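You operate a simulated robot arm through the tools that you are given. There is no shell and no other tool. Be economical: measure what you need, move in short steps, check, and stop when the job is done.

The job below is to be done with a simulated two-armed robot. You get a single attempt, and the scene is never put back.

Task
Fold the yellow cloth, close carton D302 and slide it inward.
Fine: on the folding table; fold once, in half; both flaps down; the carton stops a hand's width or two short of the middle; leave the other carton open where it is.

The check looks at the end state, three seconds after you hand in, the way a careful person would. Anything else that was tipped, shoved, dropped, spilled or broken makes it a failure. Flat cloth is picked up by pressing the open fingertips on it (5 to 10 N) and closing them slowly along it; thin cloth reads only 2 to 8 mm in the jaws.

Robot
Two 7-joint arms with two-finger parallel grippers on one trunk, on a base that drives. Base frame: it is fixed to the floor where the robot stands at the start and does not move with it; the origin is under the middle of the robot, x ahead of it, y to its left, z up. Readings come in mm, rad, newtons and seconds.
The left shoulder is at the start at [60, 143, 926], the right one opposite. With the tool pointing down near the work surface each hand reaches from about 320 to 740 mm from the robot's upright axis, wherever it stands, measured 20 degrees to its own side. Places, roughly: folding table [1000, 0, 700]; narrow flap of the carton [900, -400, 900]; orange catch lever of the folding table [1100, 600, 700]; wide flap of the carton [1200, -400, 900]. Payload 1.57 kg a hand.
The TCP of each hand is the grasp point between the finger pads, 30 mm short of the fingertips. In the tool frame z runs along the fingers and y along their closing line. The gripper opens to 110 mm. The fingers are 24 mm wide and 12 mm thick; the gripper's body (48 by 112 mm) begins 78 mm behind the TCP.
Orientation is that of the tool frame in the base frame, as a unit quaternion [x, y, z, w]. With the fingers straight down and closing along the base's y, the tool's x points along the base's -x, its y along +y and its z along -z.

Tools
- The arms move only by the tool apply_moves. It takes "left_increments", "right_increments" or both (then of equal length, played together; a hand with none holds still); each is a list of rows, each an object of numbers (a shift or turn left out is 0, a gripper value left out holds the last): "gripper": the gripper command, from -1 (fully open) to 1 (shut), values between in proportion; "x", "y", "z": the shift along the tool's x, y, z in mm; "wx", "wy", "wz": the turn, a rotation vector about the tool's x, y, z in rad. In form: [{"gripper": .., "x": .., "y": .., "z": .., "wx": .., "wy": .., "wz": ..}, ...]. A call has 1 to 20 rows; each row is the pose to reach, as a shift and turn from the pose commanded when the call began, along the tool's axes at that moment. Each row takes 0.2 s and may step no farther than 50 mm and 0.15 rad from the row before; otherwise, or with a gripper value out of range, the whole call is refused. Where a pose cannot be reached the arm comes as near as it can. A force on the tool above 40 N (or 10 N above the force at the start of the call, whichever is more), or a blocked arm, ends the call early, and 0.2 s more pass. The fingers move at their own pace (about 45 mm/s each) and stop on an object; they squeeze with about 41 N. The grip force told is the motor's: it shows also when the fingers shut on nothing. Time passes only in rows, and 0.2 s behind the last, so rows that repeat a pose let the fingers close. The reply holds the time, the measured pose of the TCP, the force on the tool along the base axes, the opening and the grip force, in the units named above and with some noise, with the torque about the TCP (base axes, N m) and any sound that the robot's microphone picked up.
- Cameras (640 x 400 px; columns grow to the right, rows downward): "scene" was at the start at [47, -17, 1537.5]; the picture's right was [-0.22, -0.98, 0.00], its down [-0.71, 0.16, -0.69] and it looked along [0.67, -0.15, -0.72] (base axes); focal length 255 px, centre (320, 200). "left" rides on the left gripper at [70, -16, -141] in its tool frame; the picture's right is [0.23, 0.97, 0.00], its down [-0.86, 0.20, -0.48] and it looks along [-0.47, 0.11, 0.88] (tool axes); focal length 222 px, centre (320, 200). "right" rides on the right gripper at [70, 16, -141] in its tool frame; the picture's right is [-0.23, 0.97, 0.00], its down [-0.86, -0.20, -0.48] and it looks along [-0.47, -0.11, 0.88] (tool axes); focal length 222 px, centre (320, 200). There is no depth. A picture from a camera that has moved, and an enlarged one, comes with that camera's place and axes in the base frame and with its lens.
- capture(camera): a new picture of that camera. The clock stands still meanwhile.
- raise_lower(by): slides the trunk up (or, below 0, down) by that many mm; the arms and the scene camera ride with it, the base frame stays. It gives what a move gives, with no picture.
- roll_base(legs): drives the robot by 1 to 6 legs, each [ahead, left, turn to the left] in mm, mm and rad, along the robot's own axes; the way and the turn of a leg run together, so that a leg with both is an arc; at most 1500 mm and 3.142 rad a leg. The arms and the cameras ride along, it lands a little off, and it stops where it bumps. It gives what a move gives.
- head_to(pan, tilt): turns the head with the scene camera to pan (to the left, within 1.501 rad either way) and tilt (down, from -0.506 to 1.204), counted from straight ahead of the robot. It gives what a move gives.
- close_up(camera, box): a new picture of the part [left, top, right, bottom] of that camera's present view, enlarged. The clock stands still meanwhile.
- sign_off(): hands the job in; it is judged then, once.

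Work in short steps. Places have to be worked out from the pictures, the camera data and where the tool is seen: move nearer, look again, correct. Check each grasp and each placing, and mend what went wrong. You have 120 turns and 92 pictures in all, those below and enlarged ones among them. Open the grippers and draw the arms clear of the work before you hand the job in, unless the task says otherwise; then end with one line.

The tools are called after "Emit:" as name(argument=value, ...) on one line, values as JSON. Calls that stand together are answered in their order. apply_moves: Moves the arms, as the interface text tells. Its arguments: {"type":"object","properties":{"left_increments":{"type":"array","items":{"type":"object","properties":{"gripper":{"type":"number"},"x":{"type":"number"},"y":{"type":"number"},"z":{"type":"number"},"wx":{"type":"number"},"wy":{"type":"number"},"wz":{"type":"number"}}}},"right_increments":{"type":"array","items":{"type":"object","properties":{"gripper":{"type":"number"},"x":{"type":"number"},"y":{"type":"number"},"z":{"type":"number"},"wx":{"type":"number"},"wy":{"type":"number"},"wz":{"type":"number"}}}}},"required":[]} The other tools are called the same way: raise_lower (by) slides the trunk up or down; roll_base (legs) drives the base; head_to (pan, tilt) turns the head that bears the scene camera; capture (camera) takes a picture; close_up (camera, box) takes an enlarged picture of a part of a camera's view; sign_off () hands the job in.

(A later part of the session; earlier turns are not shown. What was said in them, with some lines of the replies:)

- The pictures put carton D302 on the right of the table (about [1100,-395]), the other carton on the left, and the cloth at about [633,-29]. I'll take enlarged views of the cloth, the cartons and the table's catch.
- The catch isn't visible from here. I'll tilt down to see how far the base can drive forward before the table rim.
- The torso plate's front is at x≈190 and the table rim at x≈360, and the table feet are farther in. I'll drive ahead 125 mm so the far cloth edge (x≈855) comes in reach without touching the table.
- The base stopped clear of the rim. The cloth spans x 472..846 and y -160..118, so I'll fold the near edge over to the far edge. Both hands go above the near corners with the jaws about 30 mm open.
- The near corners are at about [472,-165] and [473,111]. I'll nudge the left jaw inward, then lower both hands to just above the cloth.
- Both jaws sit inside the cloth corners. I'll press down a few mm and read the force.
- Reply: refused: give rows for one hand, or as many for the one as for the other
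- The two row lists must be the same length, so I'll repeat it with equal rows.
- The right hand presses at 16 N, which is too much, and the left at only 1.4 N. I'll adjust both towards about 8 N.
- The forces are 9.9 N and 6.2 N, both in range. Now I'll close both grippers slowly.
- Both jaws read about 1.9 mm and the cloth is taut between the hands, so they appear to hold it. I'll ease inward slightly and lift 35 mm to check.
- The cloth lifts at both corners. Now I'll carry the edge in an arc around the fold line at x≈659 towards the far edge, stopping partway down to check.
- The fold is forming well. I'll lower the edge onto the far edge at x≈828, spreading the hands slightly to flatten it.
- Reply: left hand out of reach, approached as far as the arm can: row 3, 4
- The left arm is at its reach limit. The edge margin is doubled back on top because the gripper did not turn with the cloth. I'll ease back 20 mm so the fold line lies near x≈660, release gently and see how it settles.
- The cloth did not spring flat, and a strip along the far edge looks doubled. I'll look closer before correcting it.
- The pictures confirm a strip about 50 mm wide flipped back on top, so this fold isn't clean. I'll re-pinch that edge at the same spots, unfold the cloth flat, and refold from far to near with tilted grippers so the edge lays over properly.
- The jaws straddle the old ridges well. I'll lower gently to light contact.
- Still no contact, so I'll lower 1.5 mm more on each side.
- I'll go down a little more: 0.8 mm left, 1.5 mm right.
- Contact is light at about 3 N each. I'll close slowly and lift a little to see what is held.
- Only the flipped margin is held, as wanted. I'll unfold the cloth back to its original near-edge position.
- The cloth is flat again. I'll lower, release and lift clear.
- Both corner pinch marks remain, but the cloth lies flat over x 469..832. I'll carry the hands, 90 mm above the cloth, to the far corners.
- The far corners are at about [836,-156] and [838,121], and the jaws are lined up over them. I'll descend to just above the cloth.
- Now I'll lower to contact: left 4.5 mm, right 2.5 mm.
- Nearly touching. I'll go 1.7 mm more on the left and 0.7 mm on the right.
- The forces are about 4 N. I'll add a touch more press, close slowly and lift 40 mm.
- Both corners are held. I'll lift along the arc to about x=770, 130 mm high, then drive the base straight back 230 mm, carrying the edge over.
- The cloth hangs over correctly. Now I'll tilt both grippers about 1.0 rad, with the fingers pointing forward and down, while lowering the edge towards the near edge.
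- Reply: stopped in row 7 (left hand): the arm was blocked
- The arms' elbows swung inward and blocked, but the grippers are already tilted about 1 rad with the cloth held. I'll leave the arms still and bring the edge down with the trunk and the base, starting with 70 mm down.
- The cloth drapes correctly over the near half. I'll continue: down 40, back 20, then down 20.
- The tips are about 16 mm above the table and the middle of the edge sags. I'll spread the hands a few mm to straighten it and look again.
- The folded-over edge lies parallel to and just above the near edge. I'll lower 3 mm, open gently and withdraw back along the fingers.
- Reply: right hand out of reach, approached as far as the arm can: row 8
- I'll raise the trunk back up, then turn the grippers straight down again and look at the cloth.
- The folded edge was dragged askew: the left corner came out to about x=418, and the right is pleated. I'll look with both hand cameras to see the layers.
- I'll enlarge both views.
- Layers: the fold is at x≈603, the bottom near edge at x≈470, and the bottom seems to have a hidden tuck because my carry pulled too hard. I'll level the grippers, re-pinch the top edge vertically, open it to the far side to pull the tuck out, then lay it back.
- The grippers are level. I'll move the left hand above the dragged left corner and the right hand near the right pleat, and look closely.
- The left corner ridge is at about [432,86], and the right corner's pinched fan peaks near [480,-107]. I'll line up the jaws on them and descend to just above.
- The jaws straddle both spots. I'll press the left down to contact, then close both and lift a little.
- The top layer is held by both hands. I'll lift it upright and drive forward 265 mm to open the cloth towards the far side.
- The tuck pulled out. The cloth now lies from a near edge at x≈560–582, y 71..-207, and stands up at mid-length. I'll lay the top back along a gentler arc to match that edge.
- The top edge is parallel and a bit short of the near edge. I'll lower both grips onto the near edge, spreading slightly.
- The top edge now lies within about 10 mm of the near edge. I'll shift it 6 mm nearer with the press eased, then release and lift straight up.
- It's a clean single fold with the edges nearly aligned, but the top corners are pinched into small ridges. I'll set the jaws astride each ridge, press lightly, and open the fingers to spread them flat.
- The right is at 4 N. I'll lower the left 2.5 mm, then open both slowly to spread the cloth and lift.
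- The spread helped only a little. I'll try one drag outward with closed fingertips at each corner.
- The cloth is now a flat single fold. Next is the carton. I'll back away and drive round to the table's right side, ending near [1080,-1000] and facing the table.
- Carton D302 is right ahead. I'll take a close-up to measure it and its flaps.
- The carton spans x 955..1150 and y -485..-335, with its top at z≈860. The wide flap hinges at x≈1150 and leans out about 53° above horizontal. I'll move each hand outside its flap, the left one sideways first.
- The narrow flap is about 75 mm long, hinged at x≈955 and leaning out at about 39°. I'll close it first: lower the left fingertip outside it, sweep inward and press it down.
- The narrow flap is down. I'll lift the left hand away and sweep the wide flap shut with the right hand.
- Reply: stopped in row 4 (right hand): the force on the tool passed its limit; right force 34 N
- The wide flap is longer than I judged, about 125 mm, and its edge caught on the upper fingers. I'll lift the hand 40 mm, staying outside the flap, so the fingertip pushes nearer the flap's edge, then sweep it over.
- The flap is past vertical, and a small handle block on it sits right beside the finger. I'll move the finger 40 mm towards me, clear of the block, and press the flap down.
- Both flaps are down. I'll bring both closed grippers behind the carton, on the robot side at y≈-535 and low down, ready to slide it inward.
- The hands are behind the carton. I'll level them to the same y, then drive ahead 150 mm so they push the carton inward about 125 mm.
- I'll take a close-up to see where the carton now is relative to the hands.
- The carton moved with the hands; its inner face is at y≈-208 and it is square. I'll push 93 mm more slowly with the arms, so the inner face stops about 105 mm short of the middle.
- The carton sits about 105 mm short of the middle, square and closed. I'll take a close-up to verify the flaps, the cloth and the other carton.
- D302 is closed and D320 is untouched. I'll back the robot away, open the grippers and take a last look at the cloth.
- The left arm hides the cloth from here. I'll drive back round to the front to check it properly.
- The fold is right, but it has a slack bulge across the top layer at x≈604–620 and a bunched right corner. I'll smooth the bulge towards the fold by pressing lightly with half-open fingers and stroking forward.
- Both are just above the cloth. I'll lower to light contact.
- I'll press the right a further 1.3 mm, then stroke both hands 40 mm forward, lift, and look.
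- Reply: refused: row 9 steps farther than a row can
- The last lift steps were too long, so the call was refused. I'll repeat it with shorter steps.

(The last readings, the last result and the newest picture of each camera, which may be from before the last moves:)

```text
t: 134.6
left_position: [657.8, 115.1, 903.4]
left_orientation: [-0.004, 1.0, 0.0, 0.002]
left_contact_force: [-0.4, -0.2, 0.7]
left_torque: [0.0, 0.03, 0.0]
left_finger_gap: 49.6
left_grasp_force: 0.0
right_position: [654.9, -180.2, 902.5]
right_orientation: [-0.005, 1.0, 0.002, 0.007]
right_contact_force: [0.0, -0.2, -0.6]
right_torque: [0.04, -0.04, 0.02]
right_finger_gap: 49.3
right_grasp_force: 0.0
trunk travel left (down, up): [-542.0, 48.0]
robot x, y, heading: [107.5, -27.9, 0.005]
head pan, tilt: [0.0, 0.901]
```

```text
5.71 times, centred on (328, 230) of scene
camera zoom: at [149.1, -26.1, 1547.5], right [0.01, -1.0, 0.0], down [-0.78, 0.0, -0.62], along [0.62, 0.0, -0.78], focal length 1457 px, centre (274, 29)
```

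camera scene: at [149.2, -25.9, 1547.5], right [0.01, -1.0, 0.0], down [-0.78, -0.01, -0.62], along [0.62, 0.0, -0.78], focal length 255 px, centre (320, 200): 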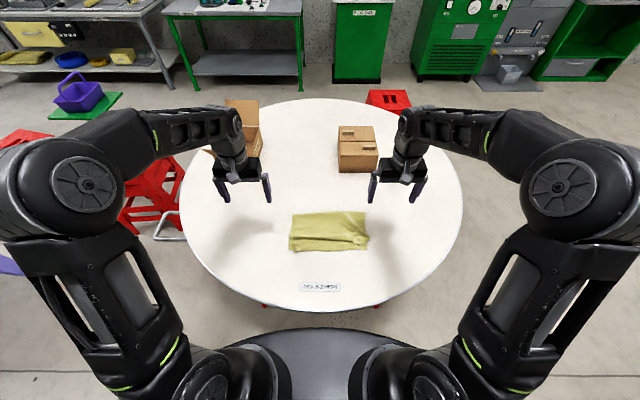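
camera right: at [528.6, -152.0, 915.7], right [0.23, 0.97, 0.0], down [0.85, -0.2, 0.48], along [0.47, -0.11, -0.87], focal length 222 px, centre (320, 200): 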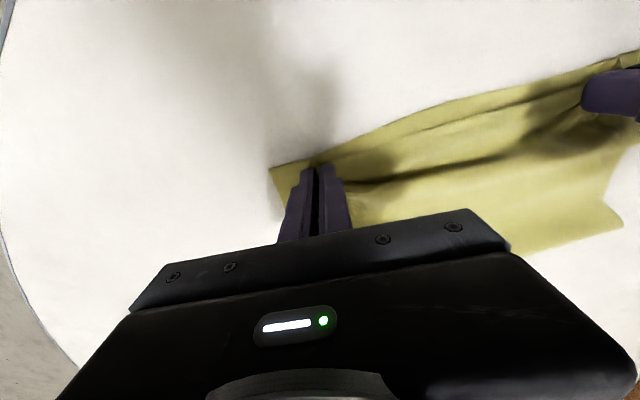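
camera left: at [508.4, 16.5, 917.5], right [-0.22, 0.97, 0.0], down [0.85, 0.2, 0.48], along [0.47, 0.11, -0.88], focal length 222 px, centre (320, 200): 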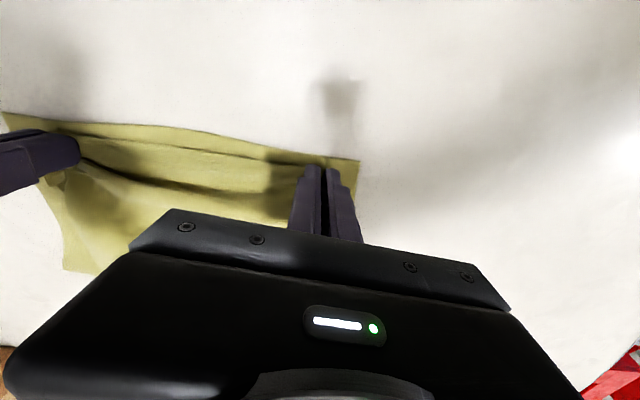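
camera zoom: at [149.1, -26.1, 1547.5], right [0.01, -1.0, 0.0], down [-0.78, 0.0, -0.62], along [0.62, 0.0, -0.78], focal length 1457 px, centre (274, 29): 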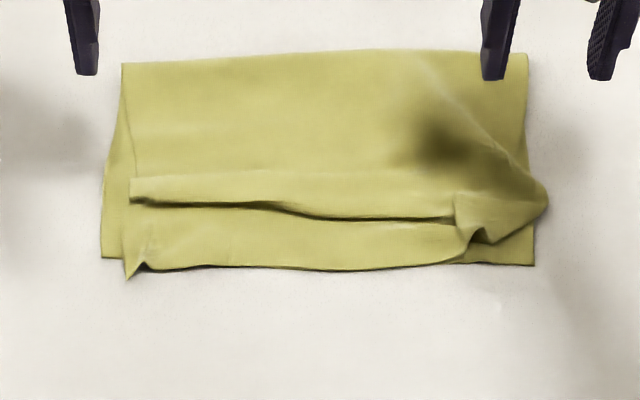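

The stroke moved the whole cloth and the pleat remains. I'll pin the near strip with the left hand and drag the fold side 24 mm forward with the right to pull the pleat out.

Emit:
apply_moves(left_increments=[{"gripper": -0.8, "x": 20, "y": -32}, {"x": 40, "y": -64}, {"x": 40, "y": -95, "z": 20}, {"x": 40, "y": -95, "z": 65}, {"x": 40, "y": -95, "z": 105}, {"x": 40, "y": -95, "z": 125}, {"x": 40, "y": -95, "z": 129}], right_increments=[{"gripper": -0.27, "x": -20, "y": 20}, {"x": -45, "y": 50}, {"x": -57, "y": 90, "z": 20}, {"x": -57, "y": 90, "z": 65}, {"x": -57, "y": 90, "z": 105}, {"x": -57, "y": 90, "z": 124}, {"x": -57, "y": 90, "z": 128}])

```text
t: 136.2
left_position: [618.6, 19.8, 773.3]
left_orientation: [-0.005, 1.0, 0.0, 0.002]
left_contact_force: [-0.1, 1.0, 0.6]
left_torque: [-0.05, 0.01, 0.02]
left_finger_gap: 98.7
left_grasp_force: 0.1
right_position: [713.6, -86.2, 776.6]
right_orientation: [-0.004, 1.0, 0.001, 0.007]
right_contact_force: [0.1, -0.1, 0.2]
right_torque: [0.01, 0.0, 0.0]
right_finger_gap: 70.1
right_grasp_force: 0.1
trunk travel left (down, up): [-542.0, 48.0]
robot x, y, heading: [102.6, -27.4, 0.007]
head pan, tilt: [0.0, 0.901]
```

Emit:
apply_moves(left_increments=[{"z": 1}, {"z": 2}, {"z": 2.5}], right_increments=[{"z": 2}, {"z": 3.5}, {"z": 4.2}])

```text
t: 137.0
left_position: [617.9, 19.0, 772.8]
left_orientation: [-0.004, 1.0, 0.0, 0.002]
left_contact_force: [-0.3, 0.3, 7.5]
left_torque: [-0.03, 0.07, 0.02]
left_finger_gap: 98.8
left_grasp_force: 0.1
right_position: [711.9, -88.3, 772.3]
right_orientation: [-0.003, 1.0, 0.002, 0.006]
right_contact_force: [-0.4, 0.4, 0.7]
right_torque: [-0.07, 0.03, 0.03]
right_finger_gap: 69.8
right_grasp_force: 0.1
trunk travel left (down, up): [-542.0, 48.0]
robot x, y, heading: [107.7, -27.2, 0.01]
head pan, tilt: [0.0, 0.901]
```

The left pins at 7.5 N and the right just touches. I'll press the right about 1 mm more and the left slightly more, then drag the right hand forward 24 mm and lift.

Emit:
apply_moves(left_increments=[{"z": 0.4}, {"z": 0.4}, {"z": 0.4}, {"z": 0.4}, {"z": 0.4}, {"z": 0.4}, {"z": 0.4}, {"z": 0.4}], right_increments=[{"z": 0.7}, {"z": 1.1}, {"z": 1.1, "x": -5}, {"z": 1.1, "x": -10}, {"z": 1.1, "x": -15}, {"z": 1.1, "x": -20}, {"z": 1.1, "x": -24}, {"z": 1.1, "x": -24}])

Emit:
close_up(camera="scene", box=[272, 195, 384, 265])

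```text
t: 138.8
left_position: [617.0, 19.4, 771.8]
left_orientation: [-0.004, 1.0, -0.001, 0.002]
left_contact_force: [0.5, -1.6, 8.3]
left_torque: [-0.1, 0.01, 0.07]
left_finger_gap: 99.1
left_grasp_force: 0.6
right_position: [736.8, -88.9, 772.1]
right_orientation: [-0.004, 1.0, 0.002, 0.006]
right_contact_force: [-2.4, 1.2, 5.5]
right_torque: [-0.09, 0.1, -0.03]
right_finger_gap: 69.6
right_grasp_force: 0.1
trunk travel left (down, up): [-542.0, 48.0]
robot x, y, heading: [104.7, -27.5, 0.009]
head pan, tilt: [0.0, 0.901]
```

```text
5.71 times, centred on (328, 230) of scene
camera zoom: at [147.6, -26.1, 1547.6], right [0.01, -1.0, 0.0], down [-0.78, 0.0, -0.62], along [0.62, 0.0, -0.78], focal length 1457 px, centre (274, 29)
```

zoom: 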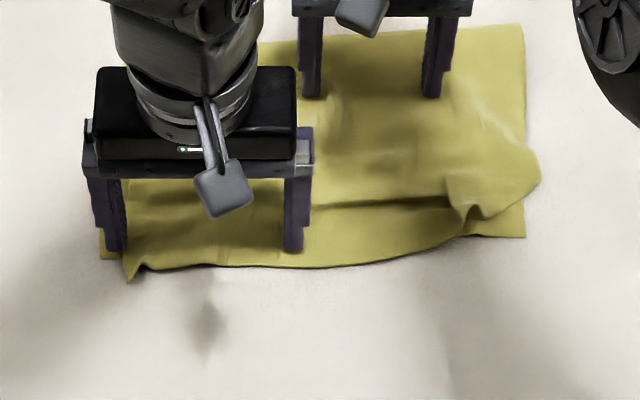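

The right half opened. I'll now swap: the right hand pins the near strip and the left drags the fold side forward.

Emit:
apply_moves(left_increments=[{"z": -40}, {"z": -80, "y": 10}, {"z": -80, "x": -45, "y": 15, "gripper": -0.27}, {"z": -80, "x": -93, "y": 15}, {"z": -45, "x": -93, "y": 15}, {"z": -10, "x": -93, "y": 15}, {"z": -3, "x": -93, "y": 15}], right_increments=[{"z": -40}, {"z": -80, "y": -10}, {"z": -80, "x": 45, "y": -22}, {"z": -80, "x": 90, "y": -22}, {"z": -45, "x": 106, "y": -22}, {"z": -10, "x": 106, "y": -22}, {"z": -3, "x": 106, "y": -22}])

Emit:
apply_moves(left_increments=[{"z": 1.5}, {"z": 3}], right_increments=[{"z": 1.5}, {"z": 3}])

```text
t: 140.4
left_position: [711.6, 37.3, 775.2]
left_orientation: [-0.004, 1.0, -0.001, 0.002]
left_contact_force: [1.0, 0.0, -1.2]
left_torque: [0.0, -0.02, -0.03]
left_finger_gap: 70.0
left_grasp_force: 0.0
right_position: [632.2, -111.0, 773.6]
right_orientation: [-0.005, 1.0, 0.002, 0.007]
right_contact_force: [1.4, 0.0, 7.7]
right_torque: [-0.26, 0.01, 0.05]
right_finger_gap: 70.2
right_grasp_force: 0.4
trunk travel left (down, up): [-542.0, 48.0]
robot x, y, heading: [102.4, -26.3, 0.011]
head pan, tilt: [0.0, 0.901]
```

```text
t: 141.0
left_position: [709.4, 36.7, 772.6]
left_orientation: [-0.005, 1.0, 0.0, 0.003]
left_contact_force: [-0.9, 0.3, -0.8]
left_torque: [0.02, -0.01, 0.01]
left_finger_gap: 69.8
left_grasp_force: 0.1
right_position: [631.8, -111.3, 773.0]
right_orientation: [-0.003, 1.0, 0.002, 0.009]
right_contact_force: [-0.1, -2.2, 30.1]
right_torque: [-1.12, 0.11, 0.01]
right_finger_gap: 70.4
right_grasp_force: 0.1
trunk travel left (down, up): [-542.0, 48.0]
robot x, y, heading: [106.1, -26.8, 0.008]
head pan, tilt: [0.0, 0.901]
```

The right is pressing too hard at 30 N. I'll ease it 2 mm, lower the left about 2 mm to contact, then drag the left forward 24 mm and lift both away.

Emit:
apply_moves(left_increments=[{"z": 1}, {"z": 2}, {"z": 2}, {"z": 2, "x": -5}, {"z": 2, "x": -10}, {"z": 2, "x": -15}, {"z": 2, "x": -20}, {"z": 2, "x": -25}, {"z": -15, "x": -25}, {"z": -50, "x": -25}, {"z": -90, "x": -25}, {"z": -130, "x": -25}], right_increments=[{"z": -1.5}, {"z": -2}, {"z": -2}, {"z": -2}, {"z": -2}, {"z": -2}, {"z": -2}, {"z": -2}, {"z": -15}, {"z": -50}, {"z": -90, "y": -10}, {"z": -130, "y": -25}])

Emit:
close_up(camera="scene", box=[272, 195, 384, 265])

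```text
t: 143.6
left_position: [736.3, 34.5, 903.0]
left_orientation: [-0.005, 1.0, 0.0, 0.002]
left_contact_force: [-1.5, 0.9, 0.1]
left_torque: [-0.01, 0.0, -0.01]
left_finger_gap: 69.9
left_grasp_force: 0.0
right_position: [628.0, -137.7, 899.6]
right_orientation: [-0.005, 1.0, 0.001, 0.006]
right_contact_force: [-0.8, 0.6, 0.2]
right_torque: [0.02, 0.01, -0.02]
right_finger_gap: 70.0
right_grasp_force: 0.0
trunk travel left (down, up): [-542.0, 48.0]
robot x, y, heading: [105.5, -27.8, 0.007]
head pan, tilt: [0.0, 0.901]
```

```text
5.71 times, centred on (328, 230) of scene
camera zoom: at [148.1, -26.4, 1547.4], right [0.01, -1.0, 0.0], down [-0.78, 0.0, -0.62], along [0.62, 0.0, -0.78], focal length 1457 px, centre (274, 29)
```

zoom: 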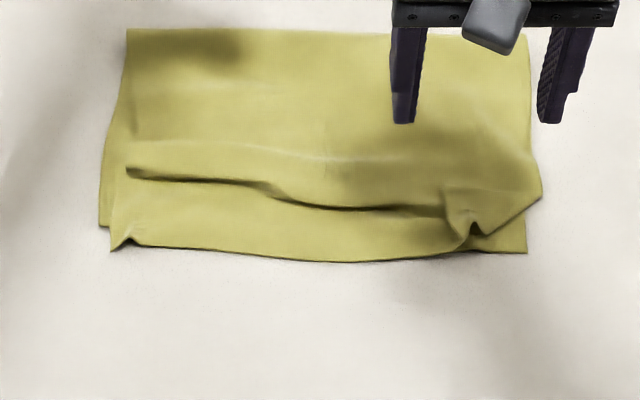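

The cloth is now one half-fold with its edges together and only a faint crease left in the top layer. I'll open the grippers, raise the hands and back away.

Emit:
apply_moves(left_increments=[{"z": -30, "gripper": -1}, {"z": -60, "y": 30}, {"z": -60, "y": 70}, {"z": -60, "y": 100}], right_increments=[{"z": -30, "gripper": -1}, {"z": -60, "y": -30}, {"z": -60, "y": -60}, {"z": -60, "y": -80}])

Emit:
roll_base(legs=[[-350, 0, 0]])

Emit:
capture(camera="scene")

```text
t: 144.6
left_position: [734.8, 135.7, 963.0]
left_orientation: [-0.004, 1.0, 0.0, 0.002]
left_contact_force: [0.1, 0.6, -0.8]
left_torque: [0.0, 0.02, 0.0]
left_finger_gap: 110.1
left_grasp_force: 0.1
right_position: [629.1, -218.5, 960.7]
right_orientation: [-0.005, 1.0, 0.0, 0.006]
right_contact_force: [0.0, 0.5, 0.5]
right_torque: [0.02, -0.02, 0.02]
right_finger_gap: 110.3
right_grasp_force: 0.1
trunk travel left (down, up): [-542.0, 48.0]
robot x, y, heading: [107.8, -27.2, 0.006]
head pan, tilt: [0.0, 0.901]
```

```text
t: 146.9
left_position: [373.3, 133.4, 961.9]
left_orientation: [-0.005, 1.0, 0.0, 0.003]
left_contact_force: [0.3, -0.7, 0.5]
left_torque: [-0.01, -0.04, 0.0]
left_finger_gap: 109.9
left_grasp_force: 0.1
right_position: [271.6, -219.2, 960.6]
right_orientation: [-0.005, 1.0, 0.002, 0.006]
right_contact_force: [0.0, -0.5, 0.4]
right_torque: [0.02, -0.01, 0.02]
right_finger_gap: 110.0
right_grasp_force: 0.0
trunk travel left (down, up): [-542.0, 48.0]
robot x, y, heading: [-254.9, -27.7, 0.011]
head pan, tilt: [0.0, 0.901]
```

```text
6 pictures are left
camera scene: at [-211.4, -28.6, 1547.5], right [0.01, -1.0, 0.0], down [-0.78, -0.01, -0.62], along [0.62, 0.01, -0.78], focal length 255 px, centre (320, 200)
```

scene: 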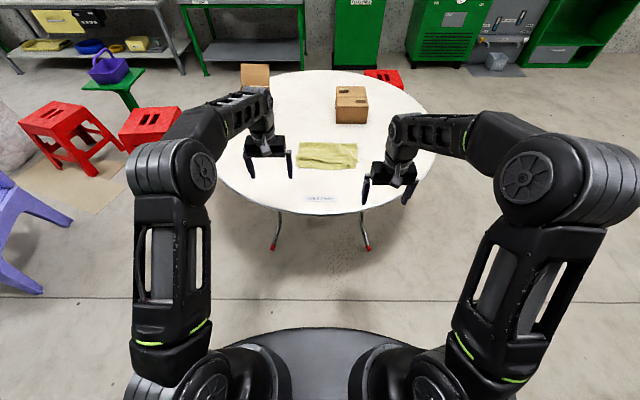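

The cloth is folded, D302 is closed and slid inward, D320 is still open where it was, and the arms are clear. I'm handing in.

Emit:
sign_off()

```text
The job is handed in.
```

The yellow cloth is folded once in half on the folding table, with a slight crease in the top layer and a bunched right corner. Carton D302 has both flaps down and stops about 105 mm short of the table's middle, and the other carton (D320) is still open where it was.
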